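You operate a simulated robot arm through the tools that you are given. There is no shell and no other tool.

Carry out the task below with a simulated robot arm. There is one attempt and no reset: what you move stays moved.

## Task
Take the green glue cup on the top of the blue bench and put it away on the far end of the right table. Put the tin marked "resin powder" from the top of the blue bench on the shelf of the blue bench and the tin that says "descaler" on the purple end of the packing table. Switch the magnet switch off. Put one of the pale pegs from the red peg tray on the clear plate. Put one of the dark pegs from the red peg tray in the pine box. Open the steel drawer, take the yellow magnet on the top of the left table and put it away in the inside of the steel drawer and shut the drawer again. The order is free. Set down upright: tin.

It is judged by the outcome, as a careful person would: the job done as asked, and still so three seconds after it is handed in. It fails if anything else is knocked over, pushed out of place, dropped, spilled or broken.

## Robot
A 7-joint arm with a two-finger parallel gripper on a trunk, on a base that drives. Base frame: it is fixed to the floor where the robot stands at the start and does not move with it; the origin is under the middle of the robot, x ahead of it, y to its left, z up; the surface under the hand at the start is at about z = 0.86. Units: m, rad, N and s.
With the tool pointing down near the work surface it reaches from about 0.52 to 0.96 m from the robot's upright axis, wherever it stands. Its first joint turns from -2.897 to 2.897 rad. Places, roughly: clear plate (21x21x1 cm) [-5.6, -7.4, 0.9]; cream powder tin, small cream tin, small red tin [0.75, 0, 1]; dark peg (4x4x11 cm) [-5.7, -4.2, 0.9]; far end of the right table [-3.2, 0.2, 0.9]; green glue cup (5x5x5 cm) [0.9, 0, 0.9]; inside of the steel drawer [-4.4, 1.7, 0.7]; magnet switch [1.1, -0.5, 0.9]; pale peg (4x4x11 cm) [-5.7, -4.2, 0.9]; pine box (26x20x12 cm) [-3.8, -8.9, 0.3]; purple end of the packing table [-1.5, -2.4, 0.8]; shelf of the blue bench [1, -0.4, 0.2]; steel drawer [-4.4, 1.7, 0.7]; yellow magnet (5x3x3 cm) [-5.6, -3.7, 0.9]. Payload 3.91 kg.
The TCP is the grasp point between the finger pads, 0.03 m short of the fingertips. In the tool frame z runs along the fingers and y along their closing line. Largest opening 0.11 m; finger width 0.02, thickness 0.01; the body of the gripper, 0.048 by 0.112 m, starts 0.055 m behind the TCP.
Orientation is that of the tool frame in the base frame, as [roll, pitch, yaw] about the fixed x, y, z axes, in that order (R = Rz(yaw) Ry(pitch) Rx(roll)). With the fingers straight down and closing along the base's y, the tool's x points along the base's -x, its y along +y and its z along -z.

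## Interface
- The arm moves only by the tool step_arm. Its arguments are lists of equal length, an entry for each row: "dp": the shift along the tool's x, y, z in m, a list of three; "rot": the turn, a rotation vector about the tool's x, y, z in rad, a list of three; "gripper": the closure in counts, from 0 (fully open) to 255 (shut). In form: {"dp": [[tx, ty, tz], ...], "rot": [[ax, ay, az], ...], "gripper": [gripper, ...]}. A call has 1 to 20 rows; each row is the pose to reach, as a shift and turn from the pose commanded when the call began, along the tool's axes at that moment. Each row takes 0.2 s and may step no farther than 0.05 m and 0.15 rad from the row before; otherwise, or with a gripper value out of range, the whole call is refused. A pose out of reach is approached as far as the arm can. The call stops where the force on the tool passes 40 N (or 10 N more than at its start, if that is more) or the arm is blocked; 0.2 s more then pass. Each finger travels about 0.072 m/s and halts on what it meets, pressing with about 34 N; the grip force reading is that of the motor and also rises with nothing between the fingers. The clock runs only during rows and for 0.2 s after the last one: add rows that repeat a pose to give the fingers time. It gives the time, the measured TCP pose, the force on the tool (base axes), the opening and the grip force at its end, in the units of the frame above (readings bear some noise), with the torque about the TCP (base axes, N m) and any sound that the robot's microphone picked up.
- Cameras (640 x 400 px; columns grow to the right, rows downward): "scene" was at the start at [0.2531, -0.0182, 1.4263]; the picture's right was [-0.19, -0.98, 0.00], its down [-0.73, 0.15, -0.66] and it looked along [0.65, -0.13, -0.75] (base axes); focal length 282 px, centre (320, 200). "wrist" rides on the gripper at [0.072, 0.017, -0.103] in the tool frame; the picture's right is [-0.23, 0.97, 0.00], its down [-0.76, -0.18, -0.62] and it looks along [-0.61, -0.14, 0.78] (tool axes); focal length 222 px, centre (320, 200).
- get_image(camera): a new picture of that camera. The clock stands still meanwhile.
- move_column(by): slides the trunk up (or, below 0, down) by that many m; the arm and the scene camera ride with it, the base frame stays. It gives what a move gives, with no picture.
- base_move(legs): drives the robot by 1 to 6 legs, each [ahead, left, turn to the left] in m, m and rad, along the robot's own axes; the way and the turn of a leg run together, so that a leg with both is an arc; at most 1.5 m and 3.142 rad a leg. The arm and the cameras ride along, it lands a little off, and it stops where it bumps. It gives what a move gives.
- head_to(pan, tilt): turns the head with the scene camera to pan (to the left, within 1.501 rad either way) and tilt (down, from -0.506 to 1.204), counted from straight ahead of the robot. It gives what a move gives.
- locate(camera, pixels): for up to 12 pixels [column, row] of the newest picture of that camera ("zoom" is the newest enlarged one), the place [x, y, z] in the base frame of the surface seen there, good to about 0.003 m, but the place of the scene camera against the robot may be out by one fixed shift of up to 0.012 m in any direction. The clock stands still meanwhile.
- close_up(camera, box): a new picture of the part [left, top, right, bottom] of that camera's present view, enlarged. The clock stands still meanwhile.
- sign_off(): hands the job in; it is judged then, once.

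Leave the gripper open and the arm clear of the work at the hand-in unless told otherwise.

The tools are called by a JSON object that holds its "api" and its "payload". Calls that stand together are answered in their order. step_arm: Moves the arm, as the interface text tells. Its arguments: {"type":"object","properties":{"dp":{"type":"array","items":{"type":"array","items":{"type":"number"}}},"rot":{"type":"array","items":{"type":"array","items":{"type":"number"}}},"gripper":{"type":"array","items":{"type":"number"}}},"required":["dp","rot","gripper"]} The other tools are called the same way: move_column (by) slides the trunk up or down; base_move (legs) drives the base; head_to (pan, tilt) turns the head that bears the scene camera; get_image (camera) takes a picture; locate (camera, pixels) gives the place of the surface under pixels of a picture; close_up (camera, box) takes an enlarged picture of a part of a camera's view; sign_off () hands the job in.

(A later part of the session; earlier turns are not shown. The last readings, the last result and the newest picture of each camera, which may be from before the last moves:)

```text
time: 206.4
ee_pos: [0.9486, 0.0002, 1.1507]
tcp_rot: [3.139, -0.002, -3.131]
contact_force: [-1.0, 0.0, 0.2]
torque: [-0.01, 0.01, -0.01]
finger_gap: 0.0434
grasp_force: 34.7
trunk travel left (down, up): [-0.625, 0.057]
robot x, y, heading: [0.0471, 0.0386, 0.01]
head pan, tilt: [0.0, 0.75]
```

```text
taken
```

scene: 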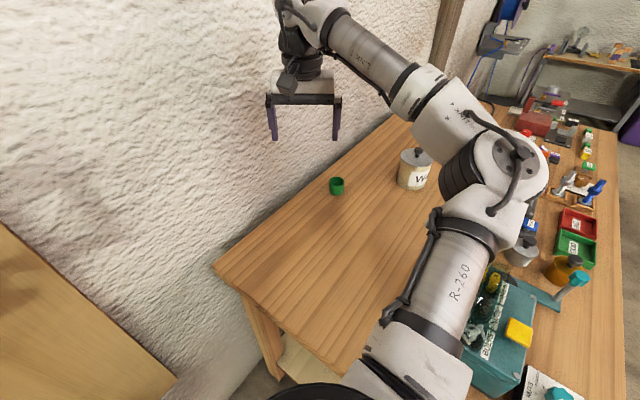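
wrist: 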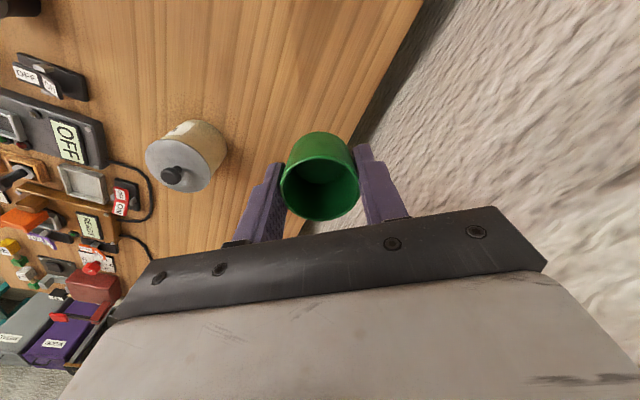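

The cup is held. I retract the arm 20 cm over the bench, then back the base off and turn right to look for the right table.

{"api": "step_arm", "payload": {"dp": [[0.04, 0, 0], [0.08, 0, 0], [0.12, 0, 0], [0.16, 0, 0], [0.2, 0, 0], [0.2, 0, 0]], "rot": [[0, 0, 0], [0, 0, 0], [0, 0, 0], [0, 0, 0], [0, 0, 0], [0, 0, 0]], "gripper": [255, 255, 255, 255, 255, 255]}}

{"api": "base_move", "payload": {"legs": [[-0.547, -0.57, 0], [-0.2, -0.2, -1.0], [0, 0, -1.2], [0, 0, -0.9]]}}

{"api": "head_to", "payload": {"pan": 0.0, "tilt": 0.3}}

{"api": "get_image", "payload": {"camera": "scene"}}

```text
time: 207.8
ee_pos: [0.7483, -0.0031, 1.1494]
tcp_rot: [3.137, 0.0, -3.132]
contact_force: [0.0, -0.3, 0.1]
torque: [0.0, 0.01, 0.01]
finger_gap: 0.0437
grasp_force: 34.2
trunk travel left (down, up): [-0.625, 0.057]
robot x, y, heading: [0.0498, 0.0353, 0.016]
head pan, tilt: [0.0, 0.75]
```

```text
time: 220.7
ee_pos: [-1.4561, -0.592, 1.1503]
tcp_rot: [3.138, -0.001, 0.047]
contact_force: [0.1, -0.5, -0.7]
torque: [0.01, -0.03, 0.0]
finger_gap: 0.0437
grasp_force: 34.1
trunk travel left (down, up): [-0.625, 0.057]
robot x, y, heading: [-0.7592, -0.6056, -3.09]
head pan, tilt: [0.0, 0.75]
```

```text
time: 221.6
ee_pos: [-1.4554, -0.5911, 1.1482]
tcp_rot: [3.138, 0.001, 0.046]
contact_force: [0.0, -0.8, -0.4]
torque: [-0.01, 0.0, 0.01]
finger_gap: 0.0435
grasp_force: 34.7
trunk travel left (down, up): [-0.625, 0.057]
robot x, y, heading: [-0.7575, -0.6099, -3.089]
head pan, tilt: [0.0, 0.3]
```

```text
taken
```

scene: 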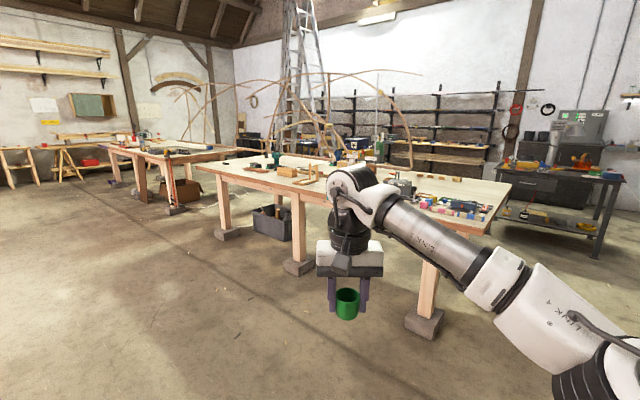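

I see a long table ahead (perhaps the right table), another to the left, and a steel bench with drawers at right. I zoom in and locate corners.

{"api": "close_up", "payload": {"camera": "scene", "box": [180, 130, 360, 250]}}

{"api": "close_up", "payload": {"camera": "scene", "box": [340, 110, 640, 290]}}

{"api": "locate", "payload": {"camera": "scene", "pixels": [[193, 167], [260, 185], [320, 200], [500, 190], [505, 182], [440, 180], [270, 165], [150, 155], [220, 155], [105, 150], [580, 175], [540, 190]]}}

```text
3.33 times, centred on (270, 190) of scene
```

zoom: 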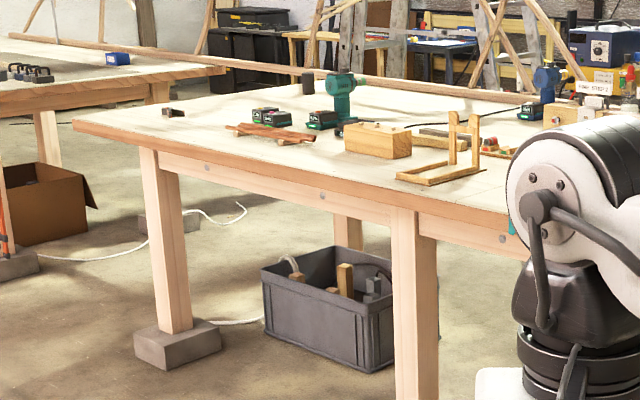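

```text
2.13 times, centred on (490, 200) of scene
```

zoom: 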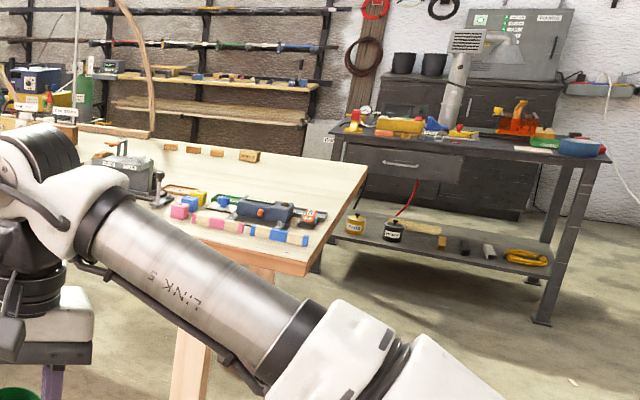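

```text
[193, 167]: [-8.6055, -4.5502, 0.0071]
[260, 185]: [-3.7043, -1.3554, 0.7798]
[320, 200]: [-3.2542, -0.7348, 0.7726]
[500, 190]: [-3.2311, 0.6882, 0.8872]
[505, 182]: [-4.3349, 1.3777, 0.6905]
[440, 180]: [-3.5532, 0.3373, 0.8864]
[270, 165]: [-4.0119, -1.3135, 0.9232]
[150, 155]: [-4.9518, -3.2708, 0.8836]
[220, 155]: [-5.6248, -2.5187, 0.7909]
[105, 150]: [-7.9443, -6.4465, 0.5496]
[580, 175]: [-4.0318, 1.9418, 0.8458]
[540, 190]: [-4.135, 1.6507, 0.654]
```

I locate the near-right end of that table more exactly.

{"api": "locate", "payload": {"camera": "scene", "pixels": [[480, 231], [495, 210], [509, 185], [470, 190], [450, 178], [475, 215], [430, 172], [420, 195], [490, 200], [460, 183]]}}

```text
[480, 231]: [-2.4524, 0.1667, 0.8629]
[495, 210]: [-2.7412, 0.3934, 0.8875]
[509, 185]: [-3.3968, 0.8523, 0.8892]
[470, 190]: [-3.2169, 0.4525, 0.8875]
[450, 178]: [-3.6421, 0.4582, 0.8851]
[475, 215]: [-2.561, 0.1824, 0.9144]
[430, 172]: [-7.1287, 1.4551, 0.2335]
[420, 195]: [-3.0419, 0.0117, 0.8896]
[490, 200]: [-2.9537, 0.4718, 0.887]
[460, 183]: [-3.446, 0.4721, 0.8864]
```

The table's end edge runs from (−2.45,0.17) to (−3.40,0.85); the given place (−3.2,0.2) is about 0.4 m in from it. I drive closer to see the free room there.

{"api": "base_move", "payload": {"legs": [[0.8, 0, 0], [0, 0, -0.68]]}}

{"api": "head_to", "payload": {"pan": 0.1, "tilt": 0.55}}

{"api": "get_image", "payload": {"camera": "scene"}}

```text
time: 227.7
ee_pos: [-2.0878, -0.1856, 1.149]
tcp_rot: [3.139, 0.001, -0.643]
contact_force: [0.1, -0.6, -1.5]
torque: [-0.03, -0.01, 0.05]
finger_gap: 0.0437
grasp_force: 33.9
trunk travel left (down, up): [-0.625, 0.057]
robot x, y, heading: [-1.554, -0.6413, 2.501]
head pan, tilt: [0.0, 0.3]
```

```text
time: 228.5
ee_pos: [-2.0886, -0.1858, 1.1492]
tcp_rot: [3.138, 0.001, -0.643]
contact_force: [0.5, 0.1, 0.4]
torque: [0.0, 0.03, 0.0]
finger_gap: 0.0434
grasp_force: 33.9
trunk travel left (down, up): [-0.625, 0.057]
robot x, y, heading: [-1.5567, -0.6407, 2.503]
head pan, tilt: [0.099, 0.55]
```

```text
taken
```

scene: 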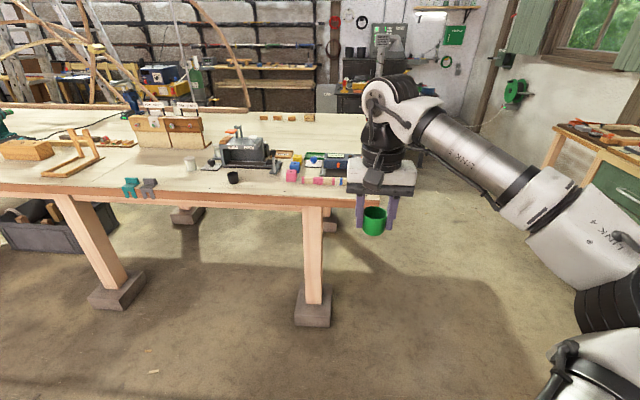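

I zoom in on the table's end to find a free spot.

{"api": "close_up", "payload": {"camera": "scene", "box": [180, 95, 400, 215]}}

{"api": "locate", "payload": {"camera": "scene", "pixels": [[320, 135], [300, 145], [280, 135], [345, 140], [330, 120], [310, 182], [345, 182], [340, 188], [270, 190], [300, 195], [232, 178], [240, 190]]}}

```text
2.91 times, centred on (290, 155) of scene
```

zoom: 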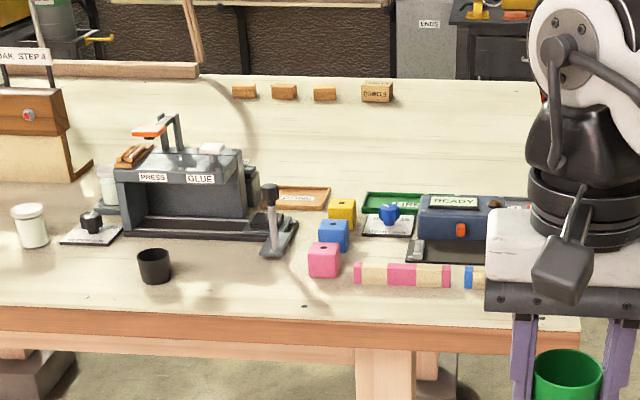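

```text
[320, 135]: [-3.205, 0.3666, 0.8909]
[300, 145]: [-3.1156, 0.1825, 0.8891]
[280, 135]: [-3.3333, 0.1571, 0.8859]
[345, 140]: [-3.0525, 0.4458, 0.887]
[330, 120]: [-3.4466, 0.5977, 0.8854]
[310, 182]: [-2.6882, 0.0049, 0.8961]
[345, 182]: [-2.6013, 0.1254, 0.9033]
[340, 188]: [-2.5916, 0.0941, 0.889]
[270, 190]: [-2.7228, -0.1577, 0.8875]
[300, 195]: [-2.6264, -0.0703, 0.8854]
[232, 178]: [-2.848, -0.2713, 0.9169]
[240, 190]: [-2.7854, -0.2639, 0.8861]
```

The middle of that end is free around (−3.2, 0.35). I'd rather reach it from beyond the end edge; I check the right-hand surroundings.

{"api": "locate", "payload": {"camera": "scene", "pixels": [[550, 190], [575, 130], [600, 180], [620, 215], [515, 92], [450, 230], [480, 180], [560, 230]]}}

{"api": "head_to", "payload": {"pan": -0.7, "tilt": 0.35}}

{"api": "get_image", "payload": {"camera": "scene"}}

```text
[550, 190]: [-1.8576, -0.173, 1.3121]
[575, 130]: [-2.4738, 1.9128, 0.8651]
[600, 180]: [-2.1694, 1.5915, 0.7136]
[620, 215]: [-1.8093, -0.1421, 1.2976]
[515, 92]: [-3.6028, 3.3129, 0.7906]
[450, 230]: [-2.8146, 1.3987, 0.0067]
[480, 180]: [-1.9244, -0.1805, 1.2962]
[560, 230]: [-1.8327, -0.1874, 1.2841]
```

```text
time: 229.6
ee_pos: [-2.0903, -0.1858, 1.1487]
tcp_rot: [3.137, -0.002, -0.642]
contact_force: [0.0, -0.6, 0.4]
torque: [0.01, 0.03, 0.01]
finger_gap: 0.0434
grasp_force: 34.1
trunk travel left (down, up): [-0.625, 0.057]
robot x, y, heading: [-1.5567, -0.6419, 2.502]
head pan, tilt: [-0.7, 0.351]
```

```text
taken
```

scene: 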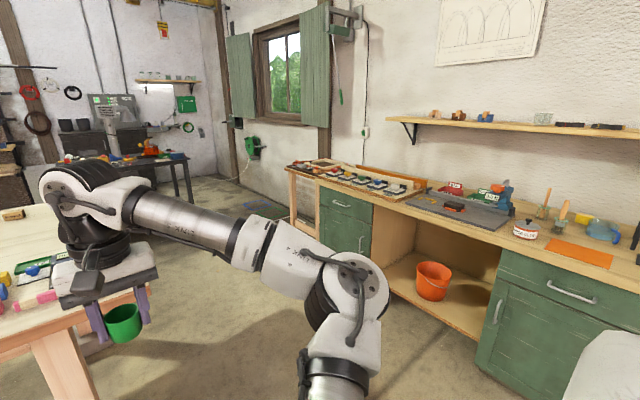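

The corridor between this table's end and the green bench is about 1.3 m wide. I go right 0.77 m, ahead 1.8 m along it, and then turn left to face the table's end.

{"api": "base_move", "payload": {"legs": [[0, -0.765, 0.03], [0.9, 0, 0], [0.9, 0, 0]]}}

{"api": "head_to", "payload": {"pan": 0.6, "tilt": 0.6}}

{"api": "get_image", "payload": {"camera": "scene"}}

```text
time: 244.7
ee_pos: [-3.0953, 1.4635, 1.1477]
tcp_rot: [3.137, -0.001, -0.623]
contact_force: [0.4, -0.1, 0.3]
torque: [-0.04, 0.0, 0.03]
finger_gap: 0.0436
grasp_force: 34.3
trunk travel left (down, up): [-0.625, 0.057]
robot x, y, heading: [-2.5536, 1.0186, 2.523]
head pan, tilt: [-0.7, 0.351]
```

```text
time: 246.1
ee_pos: [-3.0942, 1.4638, 1.1494]
tcp_rot: [3.138, 0.001, -0.622]
contact_force: [0.0, -0.7, -0.1]
torque: [-0.03, 0.0, 0.04]
finger_gap: 0.0435
grasp_force: 33.7
trunk travel left (down, up): [-0.625, 0.057]
robot x, y, heading: [-2.5546, 1.0193, 2.528]
head pan, tilt: [0.6, 0.6]
```

```text
taken
```

scene: 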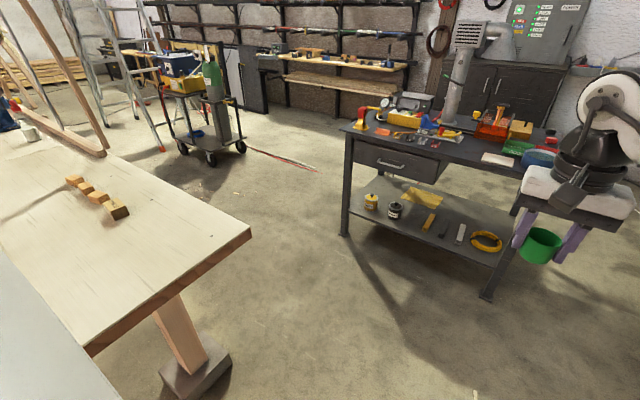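

The steel bench with its drawer is ahead, the table's end at left. I turn left 1.57 to face the table end and look.

{"api": "base_move", "payload": {"legs": [[0, 0, 1.57]]}}

{"api": "head_to", "payload": {"pan": 0.0, "tilt": 0.75}}

{"api": "get_image", "payload": {"camera": "scene"}}

{"api": "get_image", "payload": {"camera": "wrist"}}

```text
time: 250.5
ee_pos: [-2.993, 0.4723, 1.149]
tcp_rot: [3.139, 0.0, 0.962]
contact_force: [-0.9, -0.6, 0.1]
torque: [0.0, -0.01, -0.03]
finger_gap: 0.0434
grasp_force: 33.7
trunk travel left (down, up): [-0.625, 0.057]
robot x, y, heading: [-2.5535, 1.019, -2.178]
head pan, tilt: [0.6, 0.6]
```

```text
time: 251.5
ee_pos: [-2.9918, 0.4726, 1.1488]
tcp_rot: [3.139, 0.001, 0.962]
contact_force: [-0.2, -0.2, -0.2]
torque: [0.02, 0.05, -0.02]
finger_gap: 0.0435
grasp_force: 33.8
trunk travel left (down, up): [-0.625, 0.057]
robot x, y, heading: [-2.5506, 1.0174, -2.173]
head pan, tilt: [0.0, 0.75]
```

```text
taken
```

scene: 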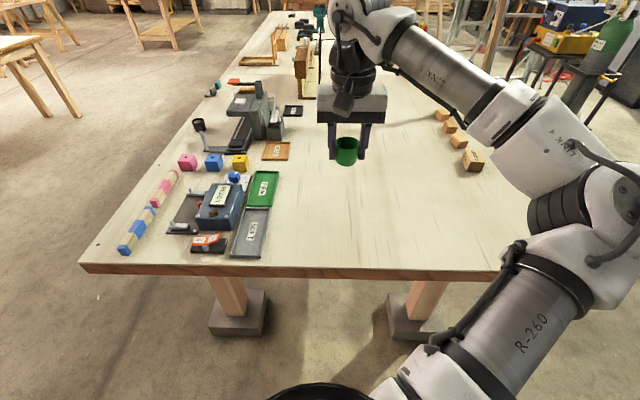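

```text
taken
```

wrist: 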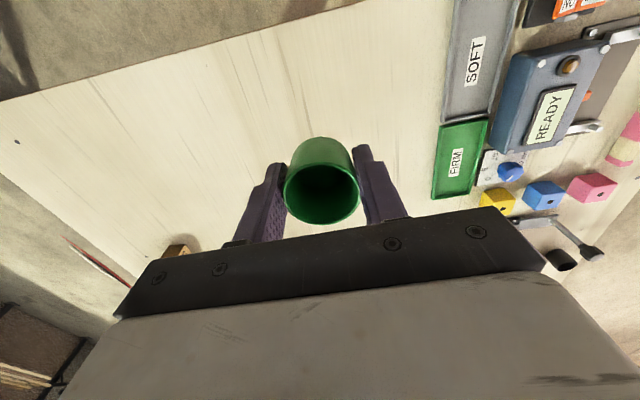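

A large free area lies in front. I check table height with the wrist camera around the drop spot.

{"api": "locate", "payload": {"camera": "wrist", "pixels": [[200, 100], [250, 60], [380, 100], [180, 200], [430, 200], [430, 140]]}}

{"api": "locate", "payload": {"camera": "scene", "pixels": [[345, 200], [345, 180], [360, 220], [330, 190], [272, 190], [290, 155], [465, 160], [400, 250]]}}

```text
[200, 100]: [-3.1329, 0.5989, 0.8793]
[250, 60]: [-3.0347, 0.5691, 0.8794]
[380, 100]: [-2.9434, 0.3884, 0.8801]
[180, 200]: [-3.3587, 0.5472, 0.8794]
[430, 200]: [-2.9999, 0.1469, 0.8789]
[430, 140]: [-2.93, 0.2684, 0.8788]
```

```text
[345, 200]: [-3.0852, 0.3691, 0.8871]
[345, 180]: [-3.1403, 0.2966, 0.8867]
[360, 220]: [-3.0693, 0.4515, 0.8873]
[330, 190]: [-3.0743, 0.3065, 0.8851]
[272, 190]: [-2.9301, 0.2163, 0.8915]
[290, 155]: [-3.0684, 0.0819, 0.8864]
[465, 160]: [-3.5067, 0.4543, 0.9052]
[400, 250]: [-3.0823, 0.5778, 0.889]
```

Table at 0.879. I move 20 cm further in and lower to just above it.

{"api": "step_arm", "payload": {"dp": [[-0.05, 0, 0], [-0.1, 0, 0], [-0.15, 0, 0], [-0.2, 0, 0], [-0.2, 0, 0.045], [-0.2, 0, 0.09], [-0.2, 0, 0.135], [-0.2, 0, 0.18], [-0.2, 0, 0.21], [-0.2, 0, 0.224], [-0.2, 0, 0.224]], "rot": [[0, 0, 0], [0, 0, 0], [0, 0, 0], [0, 0, 0], [0, 0, 0], [0, 0, 0], [0, 0, 0], [0, 0, 0], [0, 0, 0], [0, 0, 0], [0, 0, 0]], "gripper": [255, 255, 255, 255, 255, 255, 255, 255, 255, 255, 255]}}

{"api": "step_arm", "payload": {"dp": [[0, 0, 0.004], [0, 0, 0.006], [0, 0, 0.008], [0, 0, 0.009], [0, 0, 0.009]], "rot": [[0, 0, 0], [0, 0, 0], [0, 0, 0], [0, 0, 0], [0, 0, 0]], "gripper": [255, 255, 255, 255, 255]}}

{"api": "get_image", "payload": {"camera": "wrist"}}

```text
time: 253.9
ee_pos: [-3.1077, 0.3065, 0.9252]
tcp_rot: [3.139, 0.0, 0.961]
contact_force: [-0.1, -0.7, -0.8]
torque: [-0.01, 0.0, 0.0]
finger_gap: 0.0434
grasp_force: 33.6
trunk travel left (down, up): [-0.625, 0.057]
robot x, y, heading: [-2.5544, 1.0195, -2.175]
head pan, tilt: [0.0, 0.75]
```

```text
time: 255.1
ee_pos: [-3.1057, 0.3072, 0.918]
tcp_rot: [3.139, 0.002, 0.96]
contact_force: [-1.9, -0.9, 7.0]
torque: [-0.07, 0.1, 0.0]
finger_gap: 0.0432
grasp_force: 33.6
trunk travel left (down, up): [-0.625, 0.057]
robot x, y, heading: [-2.5541, 1.0201, -2.179]
head pan, tilt: [0.0, 0.75]
```

```text
taken
```

wrist: 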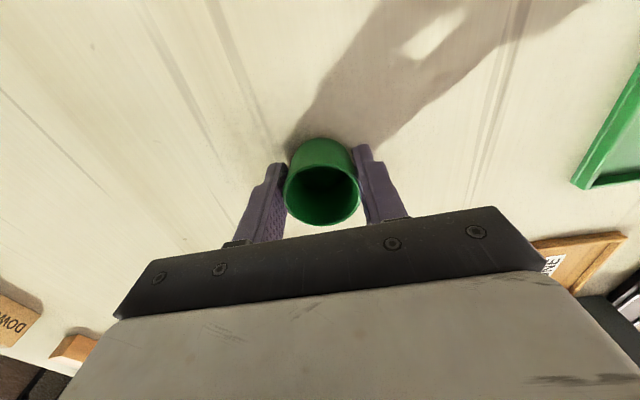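

Contact (7 N). I open the fingers and rise.

{"api": "step_arm", "payload": {"dp": [[0, 0, 0], [0, 0, 0], [0, 0, 0], [0, 0, 0], [0, 0, 0]], "rot": [[0, 0, 0], [0, 0, 0], [0, 0, 0], [0, 0, 0], [0, 0, 0]], "gripper": [130, 60, 0, 0, 0]}}

{"api": "step_arm", "payload": {"dp": [[0, 0, -0.03], [0, 0, -0.07], [0, 0, -0.11], [0, 0, -0.15], [0, 0, -0.19], [0, 0, -0.23], [0.05, 0, -0.23], [0.1, 0, -0.23], [0.15, 0, -0.23], [0.2, 0, -0.23], [0.2, 0, -0.23]], "rot": [[0, 0, 0], [0, 0, 0], [0, 0, 0], [0, 0, 0], [0, 0, 0], [0, 0, 0], [0, 0, 0], [0, 0, 0], [0, 0, 0], [0, 0, 0], [0, 0, 0]], "gripper": [0, 0, 0, 0, 0, 0, 0, 0, 0, 0, 0]}}

{"api": "get_image", "payload": {"camera": "scene"}}

```text
time: 256.3
ee_pos: [-3.1063, 0.3084, 0.9158]
tcp_rot: [3.139, 0.0, 0.962]
contact_force: [0.0, 0.9, 0.2]
torque: [0.0, -0.01, -0.01]
finger_gap: 0.1101
grasp_force: 0.0
trunk travel left (down, up): [-0.625, 0.057]
robot x, y, heading: [-2.5503, 1.0184, -2.176]
head pan, tilt: [0.0, 0.75]
```

```text
time: 258.7
ee_pos: [-2.99, 0.4732, 1.146]
tcp_rot: [3.139, 0.0, 0.963]
contact_force: [-0.2, -0.3, 0.6]
torque: [0.01, 0.0, -0.01]
finger_gap: 0.11
grasp_force: 0.0
trunk travel left (down, up): [-0.625, 0.057]
robot x, y, heading: [-2.5508, 1.0181, -2.173]
head pan, tilt: [0.0, 0.75]
```

```text
taken
```

scene: 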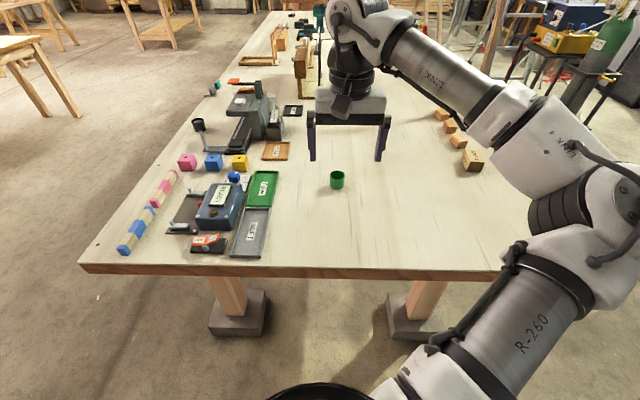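

The cup stands on the far end of the right table. Next, the steel drawer: I turn right to face the steel bench and look.

{"api": "base_move", "payload": {"legs": [[0, 0, -1.4]]}}

{"api": "head_to", "payload": {"pan": 0.2, "tilt": 0.5}}

{"api": "get_image", "payload": {"camera": "scene"}}

```text
time: 262.6
ee_pos: [-3.1732, 1.3408, 1.1462]
tcp_rot: [3.136, -0.001, -0.416]
contact_force: [0.2, 0.9, -0.3]
torque: [0.0, 0.01, -0.01]
finger_gap: 0.11
grasp_force: 0.0
trunk travel left (down, up): [-0.625, 0.057]
robot x, y, heading: [-2.5562, 1.0195, 2.729]
head pan, tilt: [0.0, 0.75]
```

```text
time: 263.3
ee_pos: [-3.1734, 1.3418, 1.146]
tcp_rot: [3.139, 0.002, -0.418]
contact_force: [0.0, 0.5, -0.1]
torque: [0.0, 0.02, -0.03]
finger_gap: 0.1098
grasp_force: 0.0
trunk travel left (down, up): [-0.625, 0.057]
robot x, y, heading: [-2.5541, 1.0183, 2.728]
head pan, tilt: [0.201, 0.499]
```

```text
taken
```

scene: 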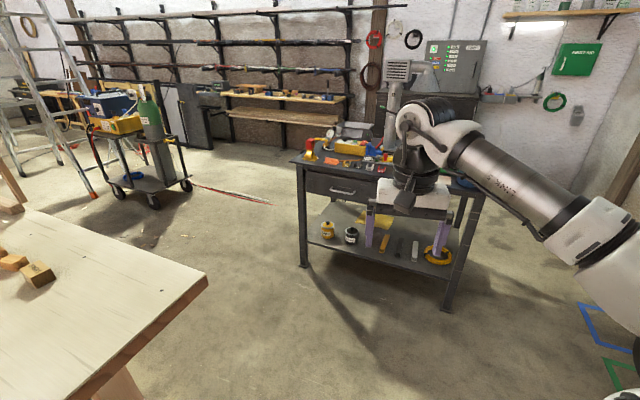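

The drawer with its bar handle is at about (340,190). I zoom and locate the drawer face, handle and bench corners.

{"api": "close_up", "payload": {"camera": "scene", "box": [285, 120, 495, 320]}}

{"api": "locate", "payload": {"camera": "scene", "pixels": [[332, 188], [350, 191], [341, 190], [310, 176], [308, 190], [372, 190], [298, 162], [345, 172], [372, 180], [303, 265], [447, 305], [320, 200]]}}

```text
2.00 times, centred on (390, 220) of scene
```

zoom: 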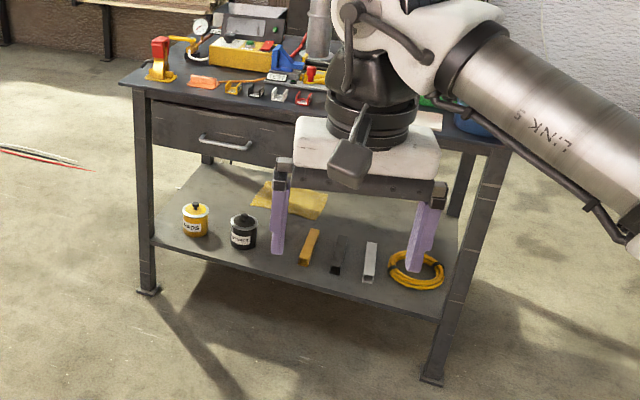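

```text
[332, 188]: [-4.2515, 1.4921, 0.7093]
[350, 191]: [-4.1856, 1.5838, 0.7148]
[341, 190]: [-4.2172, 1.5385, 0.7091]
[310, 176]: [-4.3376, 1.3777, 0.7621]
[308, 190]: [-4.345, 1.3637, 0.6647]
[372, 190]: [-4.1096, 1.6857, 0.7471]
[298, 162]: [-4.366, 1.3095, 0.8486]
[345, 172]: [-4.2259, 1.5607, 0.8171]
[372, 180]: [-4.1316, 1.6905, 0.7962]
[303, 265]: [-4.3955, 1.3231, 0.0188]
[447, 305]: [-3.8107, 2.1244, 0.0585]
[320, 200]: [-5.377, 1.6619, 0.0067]
```

I zoom further on the handle.

{"api": "close_up", "payload": {"camera": "scene", "box": [300, 160, 380, 215]}}

{"api": "locate", "payload": {"camera": "zoom", "pixels": [[250, 225], [330, 243], [290, 235], [370, 250], [240, 215], [290, 250], [290, 215], [70, 130], [60, 200], [380, 235], [400, 200], [290, 180]]}}

```text
7.27 times, centred on (340, 188) of scene
```

zoom: 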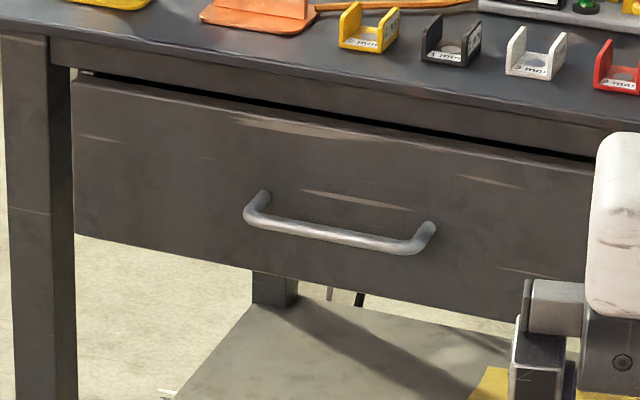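

```text
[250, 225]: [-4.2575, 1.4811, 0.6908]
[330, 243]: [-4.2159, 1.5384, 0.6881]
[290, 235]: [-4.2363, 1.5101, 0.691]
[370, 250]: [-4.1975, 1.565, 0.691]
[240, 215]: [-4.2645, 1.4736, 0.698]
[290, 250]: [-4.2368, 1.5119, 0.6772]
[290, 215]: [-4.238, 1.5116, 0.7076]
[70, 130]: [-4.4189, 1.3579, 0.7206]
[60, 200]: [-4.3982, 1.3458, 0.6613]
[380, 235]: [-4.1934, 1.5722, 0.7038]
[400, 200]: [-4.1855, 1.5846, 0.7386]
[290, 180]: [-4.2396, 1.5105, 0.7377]
```

My picks may have missed the thin bar. I zoom closer on it.

{"api": "close_up", "payload": {"camera": "scene", "box": [325, 178, 360, 200]}}

```text
16.00 times, centred on (342, 189) of scene
```

zoom: 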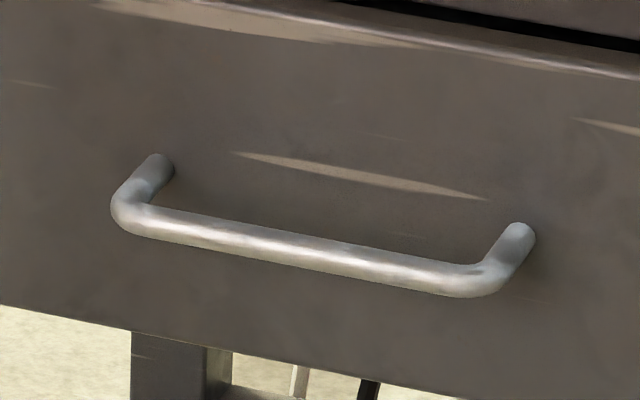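

{"api": "locate", "payload": {"camera": "zoom", "pixels": [[150, 222], [200, 230], [250, 241], [300, 251], [350, 262], [400, 272], [450, 282], [300, 200], [300, 290], [155, 165], [520, 235], [300, 130]]}}

```text
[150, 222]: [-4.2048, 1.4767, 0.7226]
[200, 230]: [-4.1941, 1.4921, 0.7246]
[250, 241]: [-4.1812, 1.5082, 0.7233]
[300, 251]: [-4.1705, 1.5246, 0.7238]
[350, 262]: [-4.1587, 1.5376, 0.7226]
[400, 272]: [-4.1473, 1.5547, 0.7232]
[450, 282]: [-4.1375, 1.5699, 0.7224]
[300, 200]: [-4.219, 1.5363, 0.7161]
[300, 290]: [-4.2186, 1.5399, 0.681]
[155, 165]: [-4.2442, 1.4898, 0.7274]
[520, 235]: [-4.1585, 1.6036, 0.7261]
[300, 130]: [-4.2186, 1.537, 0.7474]
```

The handle bar's centre is at about (−4.170, 1.524, 0.713), standing 4 cm off the drawer face; the front faces direction (0.81, −0.585). I turn to heading 2.516, then tilt the tool horizontal and roll it so the fingers close vertically.

{"api": "base_move", "payload": {"legs": [[0, 0, -0.212]]}}

{"api": "step_arm", "payload": {"dp": [[-0.015, 0, 0], [-0.03, 0, 0], [-0.045, 0, 0], [-0.06, 0, 0], [-0.075, 0, 0], [-0.09, 0, 0], [-0.105, 0, 0], [-0.12, 0, 0], [-0.135, 0, 0], [-0.15, 0, 0], [-0.15, 0, 0], [-0.15, 0, 0]], "rot": [[0, -0.143, 0], [0, -0.286, 0], [0, -0.429, 0], [0, -0.572, 0], [0, -0.715, 0], [0, -0.858, 0], [0, -1.0, 0], [0, -1.143, 0], [0, -1.286, 0], [0, -1.429, 0], [0, -1.57, 0], [0, -1.57, 0]], "gripper": [0, 0, 0, 0, 0, 0, 0, 0, 0, 0, 0, 0]}}

{"api": "step_arm", "payload": {"dp": [[0, 0, 0], [0, 0, 0], [0, 0, 0], [0, 0, 0], [0, 0, 0], [0, 0, 0], [0, 0, 0], [0, 0, 0], [0, 0, 0], [0, 0, 0], [0, 0, 0], [0, 0, 0]], "rot": [[0, 0, 0.143], [0, 0, 0.286], [0, 0, 0.429], [0, 0, 0.572], [0, 0, 0.715], [0, 0, 0.858], [0, 0, 1.0], [0, 0, 1.143], [0, 0, 1.286], [0, 0, 1.429], [0, 0, 1.57], [0, 0, 1.57]], "gripper": [0, 0, 0, 0, 0, 0, 0, 0, 0, 0, 0, 0]}}

{"api": "get_image", "payload": {"camera": "scene"}}

{"api": "get_image", "payload": {"camera": "wrist"}}

```text
time: 264.5
ee_pos: [-3.0891, 1.4676, 1.1468]
tcp_rot: [3.137, -0.001, -0.633]
contact_force: [-0.2, 0.8, -0.1]
torque: [-0.01, 0.02, 0.0]
finger_gap: 0.1101
grasp_force: 0.1
trunk travel left (down, up): [-0.625, 0.057]
robot x, y, heading: [-2.5532, 1.0196, 2.515]
head pan, tilt: [0.201, 0.499]
```

```text
time: 267.1
ee_pos: [-3.2098, 1.5557, 1.1451]
tcp_rot: [3.108, 1.476, -0.667]
contact_force: [-0.5, -0.1, 0.5]
torque: [0.01, -0.01, -0.03]
finger_gap: 0.11
grasp_force: 0.1
out of reach, approached as far as the arm can: row 11, 12
trunk travel left (down, up): [-0.625, 0.057]
robot x, y, heading: [-2.5543, 1.0179, 2.516]
head pan, tilt: [0.201, 0.499]
```

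```text
time: 269.7
ee_pos: [-3.2089, 1.5561, 1.1466]
tcp_rot: [1.666, -0.004, -2.204]
contact_force: [-0.2, -1.3, 0.0]
torque: [0.0, 0.02, 0.0]
finger_gap: 0.1099
grasp_force: 0.1
trunk travel left (down, up): [-0.625, 0.057]
robot x, y, heading: [-2.5575, 1.018, 2.513]
head pan, tilt: [0.201, 0.499]
```

```text
taken
```

scene: 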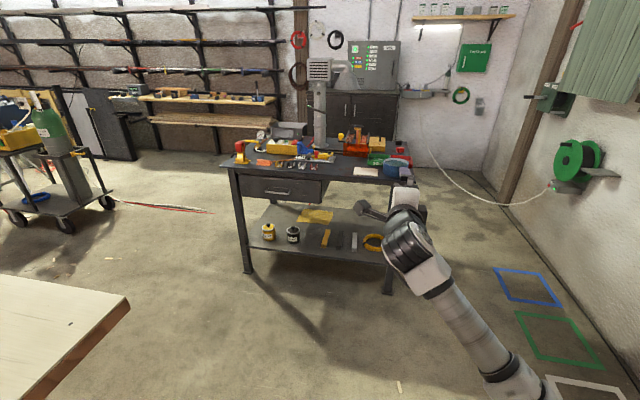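

```text
taken
```

wrist: 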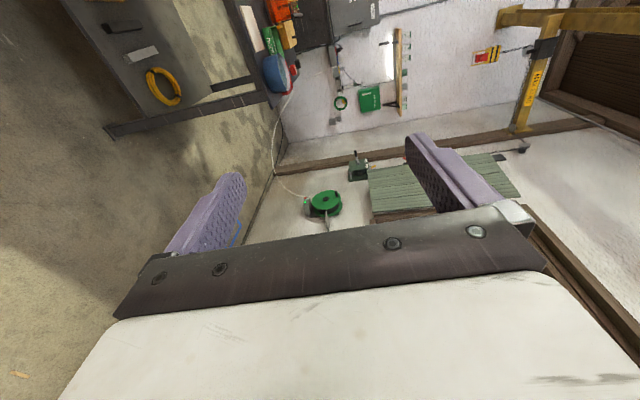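

The tool now points horizontally with fingers closing vertically (camera at its left). Standing right in front of the drawer would put me against the right table's corner, so I'll work with the arm shifted 0.38 m to the left. I shift it now in free air.

{"api": "step_arm", "payload": {"dp": [[0.045, 0, -0.005], [0.09, 0, -0.01], [0.135, 0, -0.015], [0.18, 0, -0.02], [0.225, 0, -0.025], [0.27, 0, -0.03], [0.315, 0, -0.035], [0.36, 0, -0.04], [0.38, 0, -0.04], [0.38, 0, -0.04]], "rot": [[0, 0, 0], [0, 0, 0], [0, 0, 0], [0, 0, 0], [0, 0, 0], [0, 0, 0], [0, 0, 0], [0, 0, 0], [0, 0, 0], [0, 0, 0]], "gripper": [0, 0, 0, 0, 0, 0, 0, 0, 0, 0]}}

{"api": "get_image", "payload": {"camera": "scene"}}

```text
time: 271.9
ee_pos: [-3.4019, 1.2259, 1.1499]
tcp_rot: [1.666, -0.001, -2.204]
contact_force: [-0.6, -0.6, 0.0]
torque: [-0.02, 0.0, 0.0]
finger_gap: 0.1101
grasp_force: 0.0
out of reach, approached as far as the arm can: row 1
trunk travel left (down, up): [-0.625, 0.057]
robot x, y, heading: [-2.5557, 1.0149, 2.514]
head pan, tilt: [0.201, 0.499]
```

```text
taken
```

scene: 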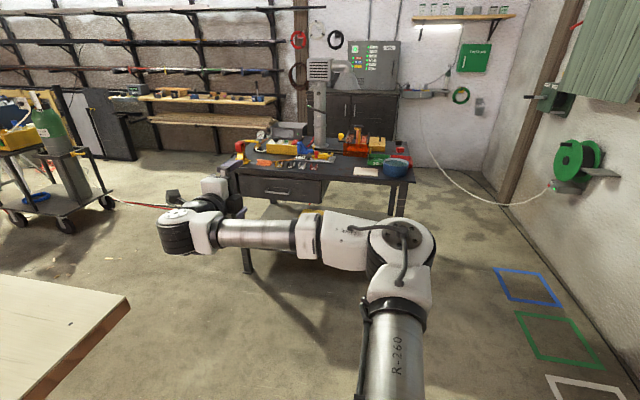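

The arm is placed (0.81 ahead, 0.33 left). I lower the trunk 0.4 m.

{"api": "move_column", "payload": {"by": -0.4}}

{"api": "get_image", "payload": {"camera": "scene"}}

```text
time: 275.8
ee_pos: [-3.4008, 1.2255, 0.7507]
tcp_rot: [1.665, -0.001, -2.205]
contact_force: [-0.7, -0.3, 0.8]
torque: [-0.01, 0.01, 0.03]
finger_gap: 0.1101
grasp_force: 0.1
trunk travel left (down, up): [-0.225, 0.457]
robot x, y, heading: [-2.5475, 1.0172, 2.517]
head pan, tilt: [0.201, 0.499]
```

```text
taken
```

scene: 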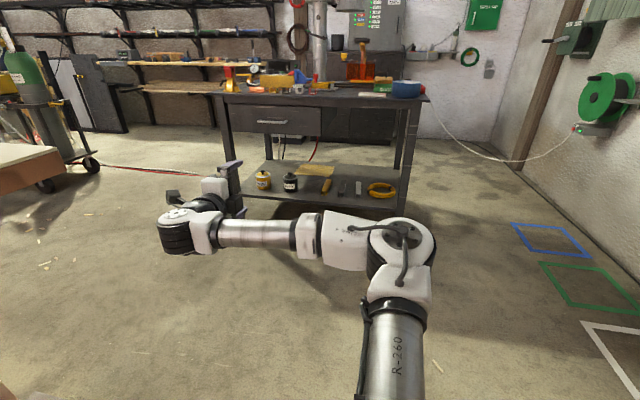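

Nothing blocked. I drive to the pre-grasp position, 0.66 m ahead and 0.21 m left.

{"api": "base_move", "payload": {"legs": [[0.45, 0.08, 0], [0.209, 0.132, 0]]}}

{"api": "get_image", "payload": {"camera": "scene"}}

{"api": "get_image", "payload": {"camera": "wrist"}}

```text
time: 279.9
ee_pos: [-4.0627, 1.4418, 0.7507]
tcp_rot: [1.667, -0.001, -2.2]
contact_force: [0.5, -0.4, 1.1]
torque: [-0.01, -0.01, 0.02]
finger_gap: 0.1099
grasp_force: 0.0
trunk travel left (down, up): [-0.225, 0.457]
robot x, y, heading: [-3.2151, 1.2393, 2.513]
head pan, tilt: [0.201, 0.499]
```

```text
taken
```

scene: 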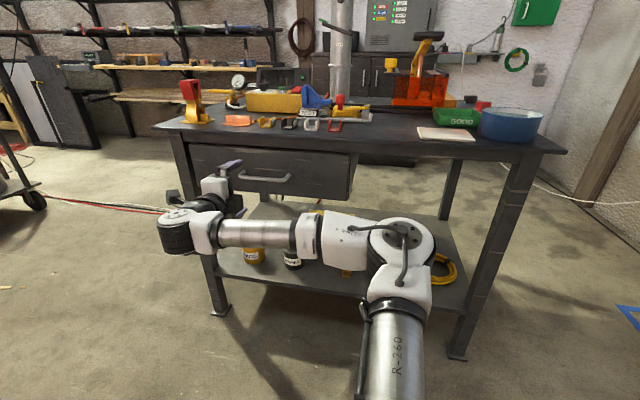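

```text
taken
```

wrist: 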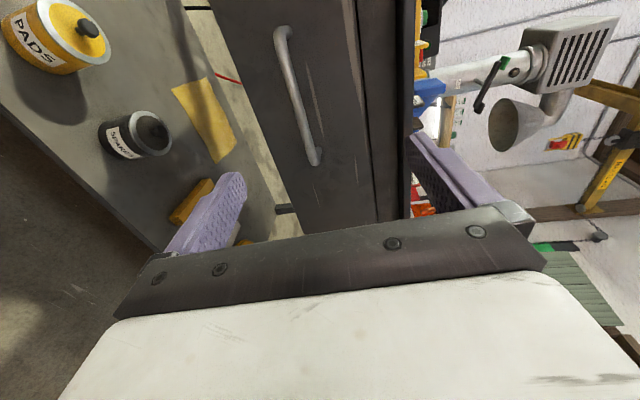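

The handle shows between the fingers in the wrist view, from (282,35) to (315,160). I locate the bar with the wrist camera.

{"api": "close_up", "payload": {"camera": "wrist", "box": [250, 10, 350, 180]}}

{"api": "locate", "payload": {"camera": "wrist", "pixels": [[285, 55], [290, 80], [296, 100], [303, 125], [309, 145], [330, 100], [265, 100], [330, 140], [385, 210], [405, 150]]}}

```text
2.35 times, centred on (300, 95) of wrist
```

zoom: 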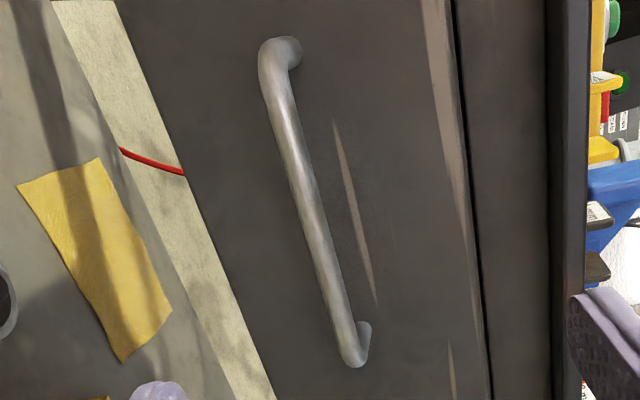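

```text
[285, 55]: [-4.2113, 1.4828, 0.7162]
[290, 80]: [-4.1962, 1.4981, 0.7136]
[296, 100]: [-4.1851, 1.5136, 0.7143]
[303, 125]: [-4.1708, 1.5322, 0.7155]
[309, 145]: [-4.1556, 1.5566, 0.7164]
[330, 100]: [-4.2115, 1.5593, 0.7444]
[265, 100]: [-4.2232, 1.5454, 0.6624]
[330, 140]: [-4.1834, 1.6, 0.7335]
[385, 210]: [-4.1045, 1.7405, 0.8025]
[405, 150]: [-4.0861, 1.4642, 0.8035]
```

Bar centre is (−4.189, 1.520, 0.715). I shift down 2.2 cm and sideways 0.8 cm, then advance 13.7 cm so the bar sits between the pads.

{"api": "step_arm", "payload": {"dp": [[0.008, -0.0216, 0], [0.008, -0.0216, 0.03], [0.008, -0.0216, 0.06], [0.008, -0.0216, 0.09], [0.008, -0.0216, 0.115], [0.008, -0.0216, 0.137], [0.008, -0.0216, 0.137]], "rot": [[0, 0, 0], [0, 0, 0], [0, 0, 0], [0, 0, 0], [0, 0, 0], [0, 0, 0], [0, 0, 0]], "gripper": [0, 0, 0, 0, 0, 0, 0]}}

{"api": "get_image", "payload": {"camera": "wrist"}}

{"api": "get_image", "payload": {"camera": "scene"}}

```text
time: 281.5
ee_pos: [-4.177, 1.514, 0.7132]
tcp_rot: [1.666, -0.002, -2.2]
contact_force: [0.1, -0.4, 0.3]
torque: [0.01, -0.01, -0.05]
finger_gap: 0.1099
grasp_force: 0.1
trunk travel left (down, up): [-0.225, 0.457]
robot x, y, heading: [-3.2182, 1.2375, 2.517]
head pan, tilt: [0.201, 0.499]
```

```text
taken
```

wrist: 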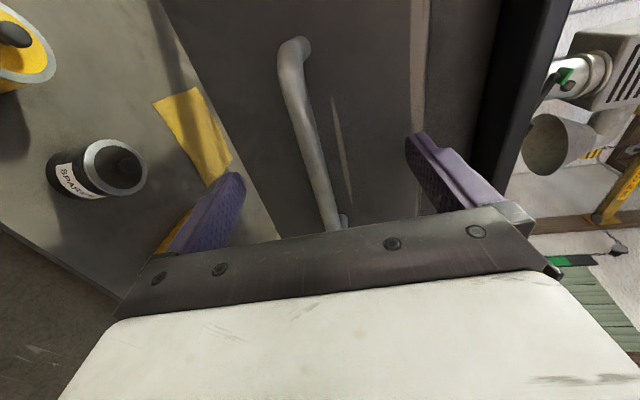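

```text
taken
```

scene: 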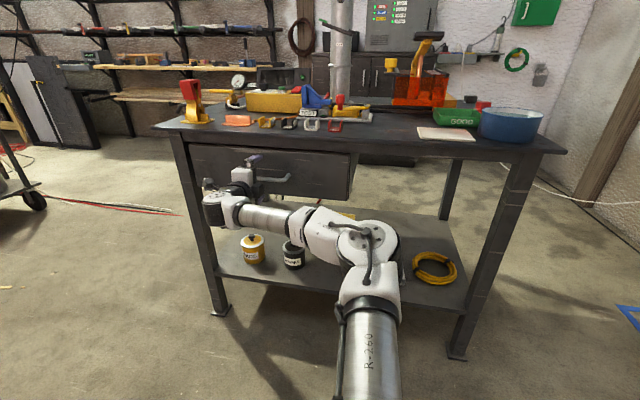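

The bar lies between the pads, centred along its length. I close the fingers on it.

{"api": "step_arm", "payload": {"dp": [[0, 0, 0], [0, 0, 0], [0, 0, 0], [0, 0, 0], [0, 0, 0], [0, 0, 0]], "rot": [[0, 0, 0], [0, 0, 0], [0, 0, 0], [0, 0, 0], [0, 0, 0], [0, 0, 0]], "gripper": [255, 255, 255, 255, 255, 255]}}

{"api": "get_image", "payload": {"camera": "wrist"}}

```text
time: 282.9
ee_pos: [-4.1769, 1.5144, 0.7152]
tcp_rot: [1.668, -0.001, -2.201]
contact_force: [1.4, -0.7, -2.1]
torque: [0.12, -0.09, 0.1]
finger_gap: 0.0119
grasp_force: 44.6
trunk travel left (down, up): [-0.225, 0.457]
robot x, y, heading: [-3.217, 1.2352, 2.515]
head pan, tilt: [0.201, 0.499]
```

```text
taken
```

wrist: 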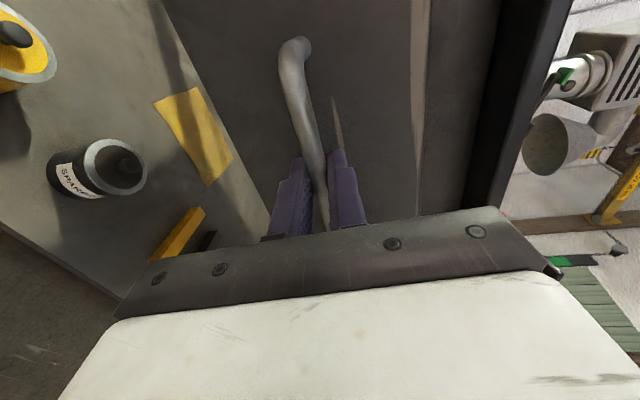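

The grip is firm on the 12 mm bar. I pull the drawer straight out 20 cm with the arm.

{"api": "step_arm", "payload": {"dp": [[0, -0.0014, -0.015], [0, -0.0029, -0.03], [0, -0.0048, -0.05], [0, -0.0067, -0.07], [0, -0.0087, -0.09], [0, -0.0106, -0.11], [0, -0.0125, -0.13], [0, -0.0145, -0.15], [0, -0.0164, -0.17], [0, -0.0183, -0.19], [0, -0.0193, -0.2], [0, -0.0193, -0.2]], "rot": [[0, 0, 0], [0, 0, 0], [0, 0, 0], [0, 0, 0], [0, 0, 0], [0, 0, 0], [0, 0, 0], [0, 0, 0], [0, 0, 0], [0, 0, 0], [0, 0, 0], [0, 0, 0]], "gripper": [255, 255, 255, 255, 255, 255, 255, 255, 255, 255, 255, 255]}}

{"api": "get_image", "payload": {"camera": "scene"}}

{"api": "get_image", "payload": {"camera": "wrist"}}

```text
time: 285.5
ee_pos: [-4.012, 1.396, 0.714]
tcp_rot: [1.669, 0.0, -2.199]
contact_force: [1.3, -1.3, -14.5]
torque: [-0.11, -0.16, 1.2]
finger_gap: 0.0117
grasp_force: 45.2
trunk travel left (down, up): [-0.225, 0.457]
robot x, y, heading: [-3.217, 1.2337, 2.513]
head pan, tilt: [0.201, 0.499]
```

```text
taken
```

scene: 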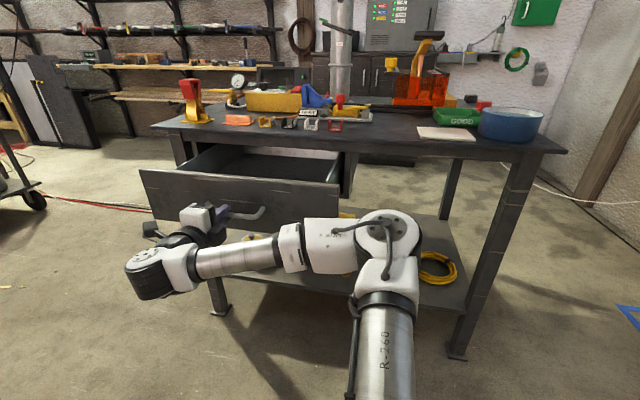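

```text
taken
```

wrist: 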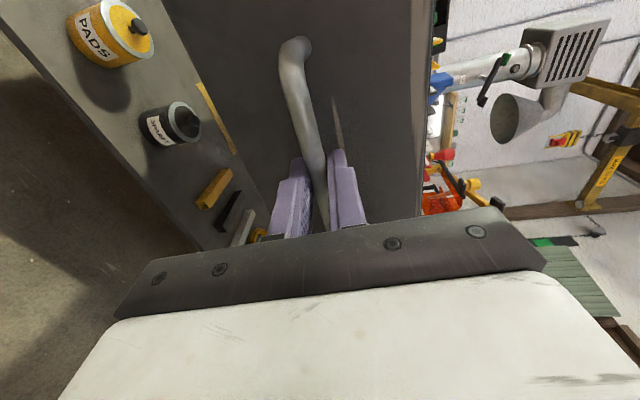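

The drawer is out 20 cm and empty. I pull 5 cm more for room, then release and back off.

{"api": "step_arm", "payload": {"dp": [[0, -0.0019, -0.02], [0, -0.0039, -0.04], [0, -0.0048, -0.05], [0, -0.0048, -0.05]], "rot": [[0, 0, 0], [0, 0, 0], [0, 0, 0], [0, 0, 0]], "gripper": [255, 255, 255, 255]}}

{"api": "step_arm", "payload": {"dp": [[0, 0, 0], [0, 0, 0], [0, 0, 0], [0, 0, 0], [0, 0, 0], [0, -0.003, -0.03], [0, -0.006, -0.06], [0, -0.009, -0.09], [0, -0.009, -0.09]], "rot": [[0, 0, 0], [0, 0, 0], [0, 0, 0], [0, 0, 0], [0, 0, 0], [0, 0, 0], [0, 0, 0], [0, 0, 0], [0, 0, 0]], "gripper": [120, 0, 0, 0, 0, 0, 0, 0, 0]}}

{"api": "get_image", "payload": {"camera": "scene"}}

```text
time: 286.5
ee_pos: [-3.9736, 1.3667, 0.7146]
tcp_rot: [1.67, 0.0, -2.201]
contact_force: [-2.4, -5.0, -16.1]
torque: [-0.04, -0.21, 0.33]
finger_gap: 0.0113
grasp_force: 45.5
trunk travel left (down, up): [-0.225, 0.457]
robot x, y, heading: [-3.2136, 1.237, 2.514]
head pan, tilt: [0.201, 0.499]
```

```text
time: 288.5
ee_pos: [-3.898, 1.314, 0.7159]
tcp_rot: [1.664, -0.003, -2.201]
contact_force: [0.0, -0.7, -0.1]
torque: [0.0, -0.01, -0.01]
finger_gap: 0.11
grasp_force: 0.0
trunk travel left (down, up): [-0.225, 0.457]
robot x, y, heading: [-3.2139, 1.2374, 2.516]
head pan, tilt: [0.201, 0.499]
```

```text
taken
```

scene: 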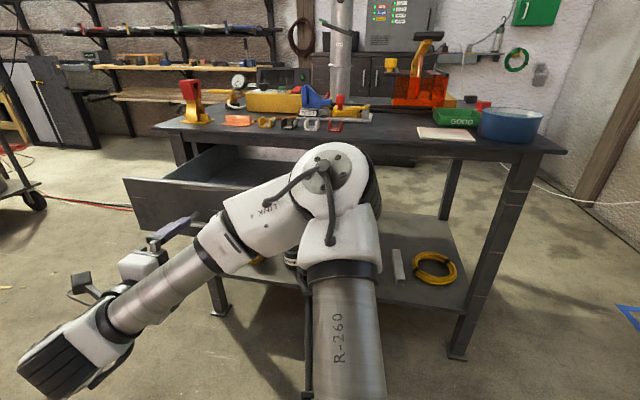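

The drawer is open and released. My elbow is now near the drawer, so I drive straight back 0.4 m and then raise the trunk.

{"api": "base_move", "payload": {"legs": [[-0.4, 0, 0]]}}

{"api": "move_column", "payload": {"by": 0.4}}

{"api": "get_image", "payload": {"camera": "scene"}}

```text
time: 291.1
ee_pos: [-3.5716, 1.0765, 0.7163]
tcp_rot: [1.665, -0.002, -2.201]
contact_force: [0.9, 0.2, -0.5]
torque: [0.01, -0.03, -0.04]
finger_gap: 0.1101
grasp_force: 0.1
trunk travel left (down, up): [-0.225, 0.457]
robot x, y, heading: [-2.8892, 0.9989, 2.522]
head pan, tilt: [0.201, 0.499]
```

```text
time: 294.9
ee_pos: [-3.5707, 1.0759, 1.1163]
tcp_rot: [1.665, -0.003, -2.201]
contact_force: [0.6, -0.8, 0.0]
torque: [0.0, 0.0, 0.0]
finger_gap: 0.1098
grasp_force: 0.1
trunk travel left (down, up): [-0.625, 0.057]
robot x, y, heading: [-2.8869, 1.0044, 2.51]
head pan, tilt: [0.201, 0.499]
```

```text
taken
```

scene: 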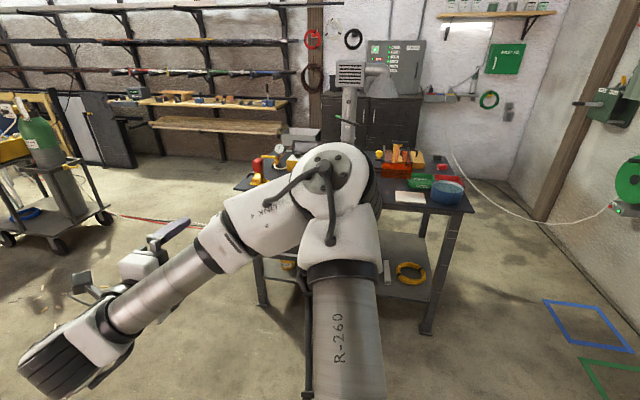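

Now I bring the tool back to vertical: roll back, then tilt back.

{"api": "step_arm", "payload": {"dp": [[0, 0, 0], [0, 0, 0], [0, 0, 0], [0, 0, 0], [0, 0, 0], [0, 0, 0], [0, 0, 0], [0, 0, 0], [0, 0, 0], [0, 0, 0], [0, 0, 0]], "rot": [[0, 0, -0.143], [0, 0, -0.286], [0, 0, -0.429], [0, 0, -0.572], [0, 0, -0.715], [0, 0, -0.858], [0, 0, -1.0], [0, 0, -1.143], [0, 0, -1.286], [0, 0, -1.429], [0, 0, -1.57]], "gripper": [0, 0, 0, 0, 0, 0, 0, 0, 0, 0, 0]}}

{"api": "step_arm", "payload": {"dp": [[0, 0, 0], [0, 0, 0], [0, 0, 0], [0, 0, 0], [0, 0, 0], [0, 0, 0], [0, 0, 0], [0, 0, 0], [0, 0, 0], [0, 0, 0], [0, 0, 0]], "rot": [[0, 0.14, 0], [0, 0.28, 0], [0, 0.42, 0], [0, 0.56, 0], [0, 0.7, 0], [0, 0.84, 0], [0, 0.98, 0], [0, 1.12, 0], [0, 1.26, 0], [0, 1.4, 0], [0, 1.476, 0]], "gripper": [0, 0, 0, 0, 0, 0, 0, 0, 0, 0, 0]}}

{"api": "get_image", "payload": {"camera": "scene"}}

```text
time: 297.3
ee_pos: [-3.5715, 1.0765, 1.1162]
tcp_rot: [3.141, 1.474, -0.631]
contact_force: [-1.5, 0.4, -0.2]
torque: [-0.01, -0.02, -0.03]
finger_gap: 0.1099
grasp_force: 0.0
trunk travel left (down, up): [-0.625, 0.057]
robot x, y, heading: [-2.8853, 0.9999, 2.519]
head pan, tilt: [0.201, 0.499]
```

```text
time: 299.7
ee_pos: [-3.5698, 1.0771, 1.1145]
tcp_rot: [3.138, -0.002, -0.627]
contact_force: [0.6, -0.5, 0.4]
torque: [-0.02, 0.0, -0.01]
finger_gap: 0.1099
grasp_force: 0.1
trunk travel left (down, up): [-0.625, 0.057]
robot x, y, heading: [-2.8841, 1.0008, 2.516]
head pan, tilt: [0.201, 0.499]
```

```text
taken
```

scene: 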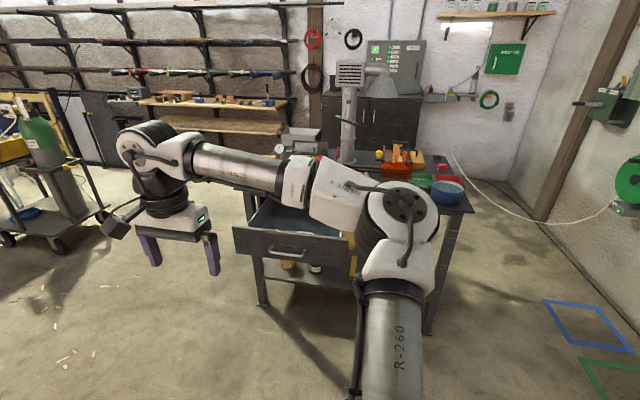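

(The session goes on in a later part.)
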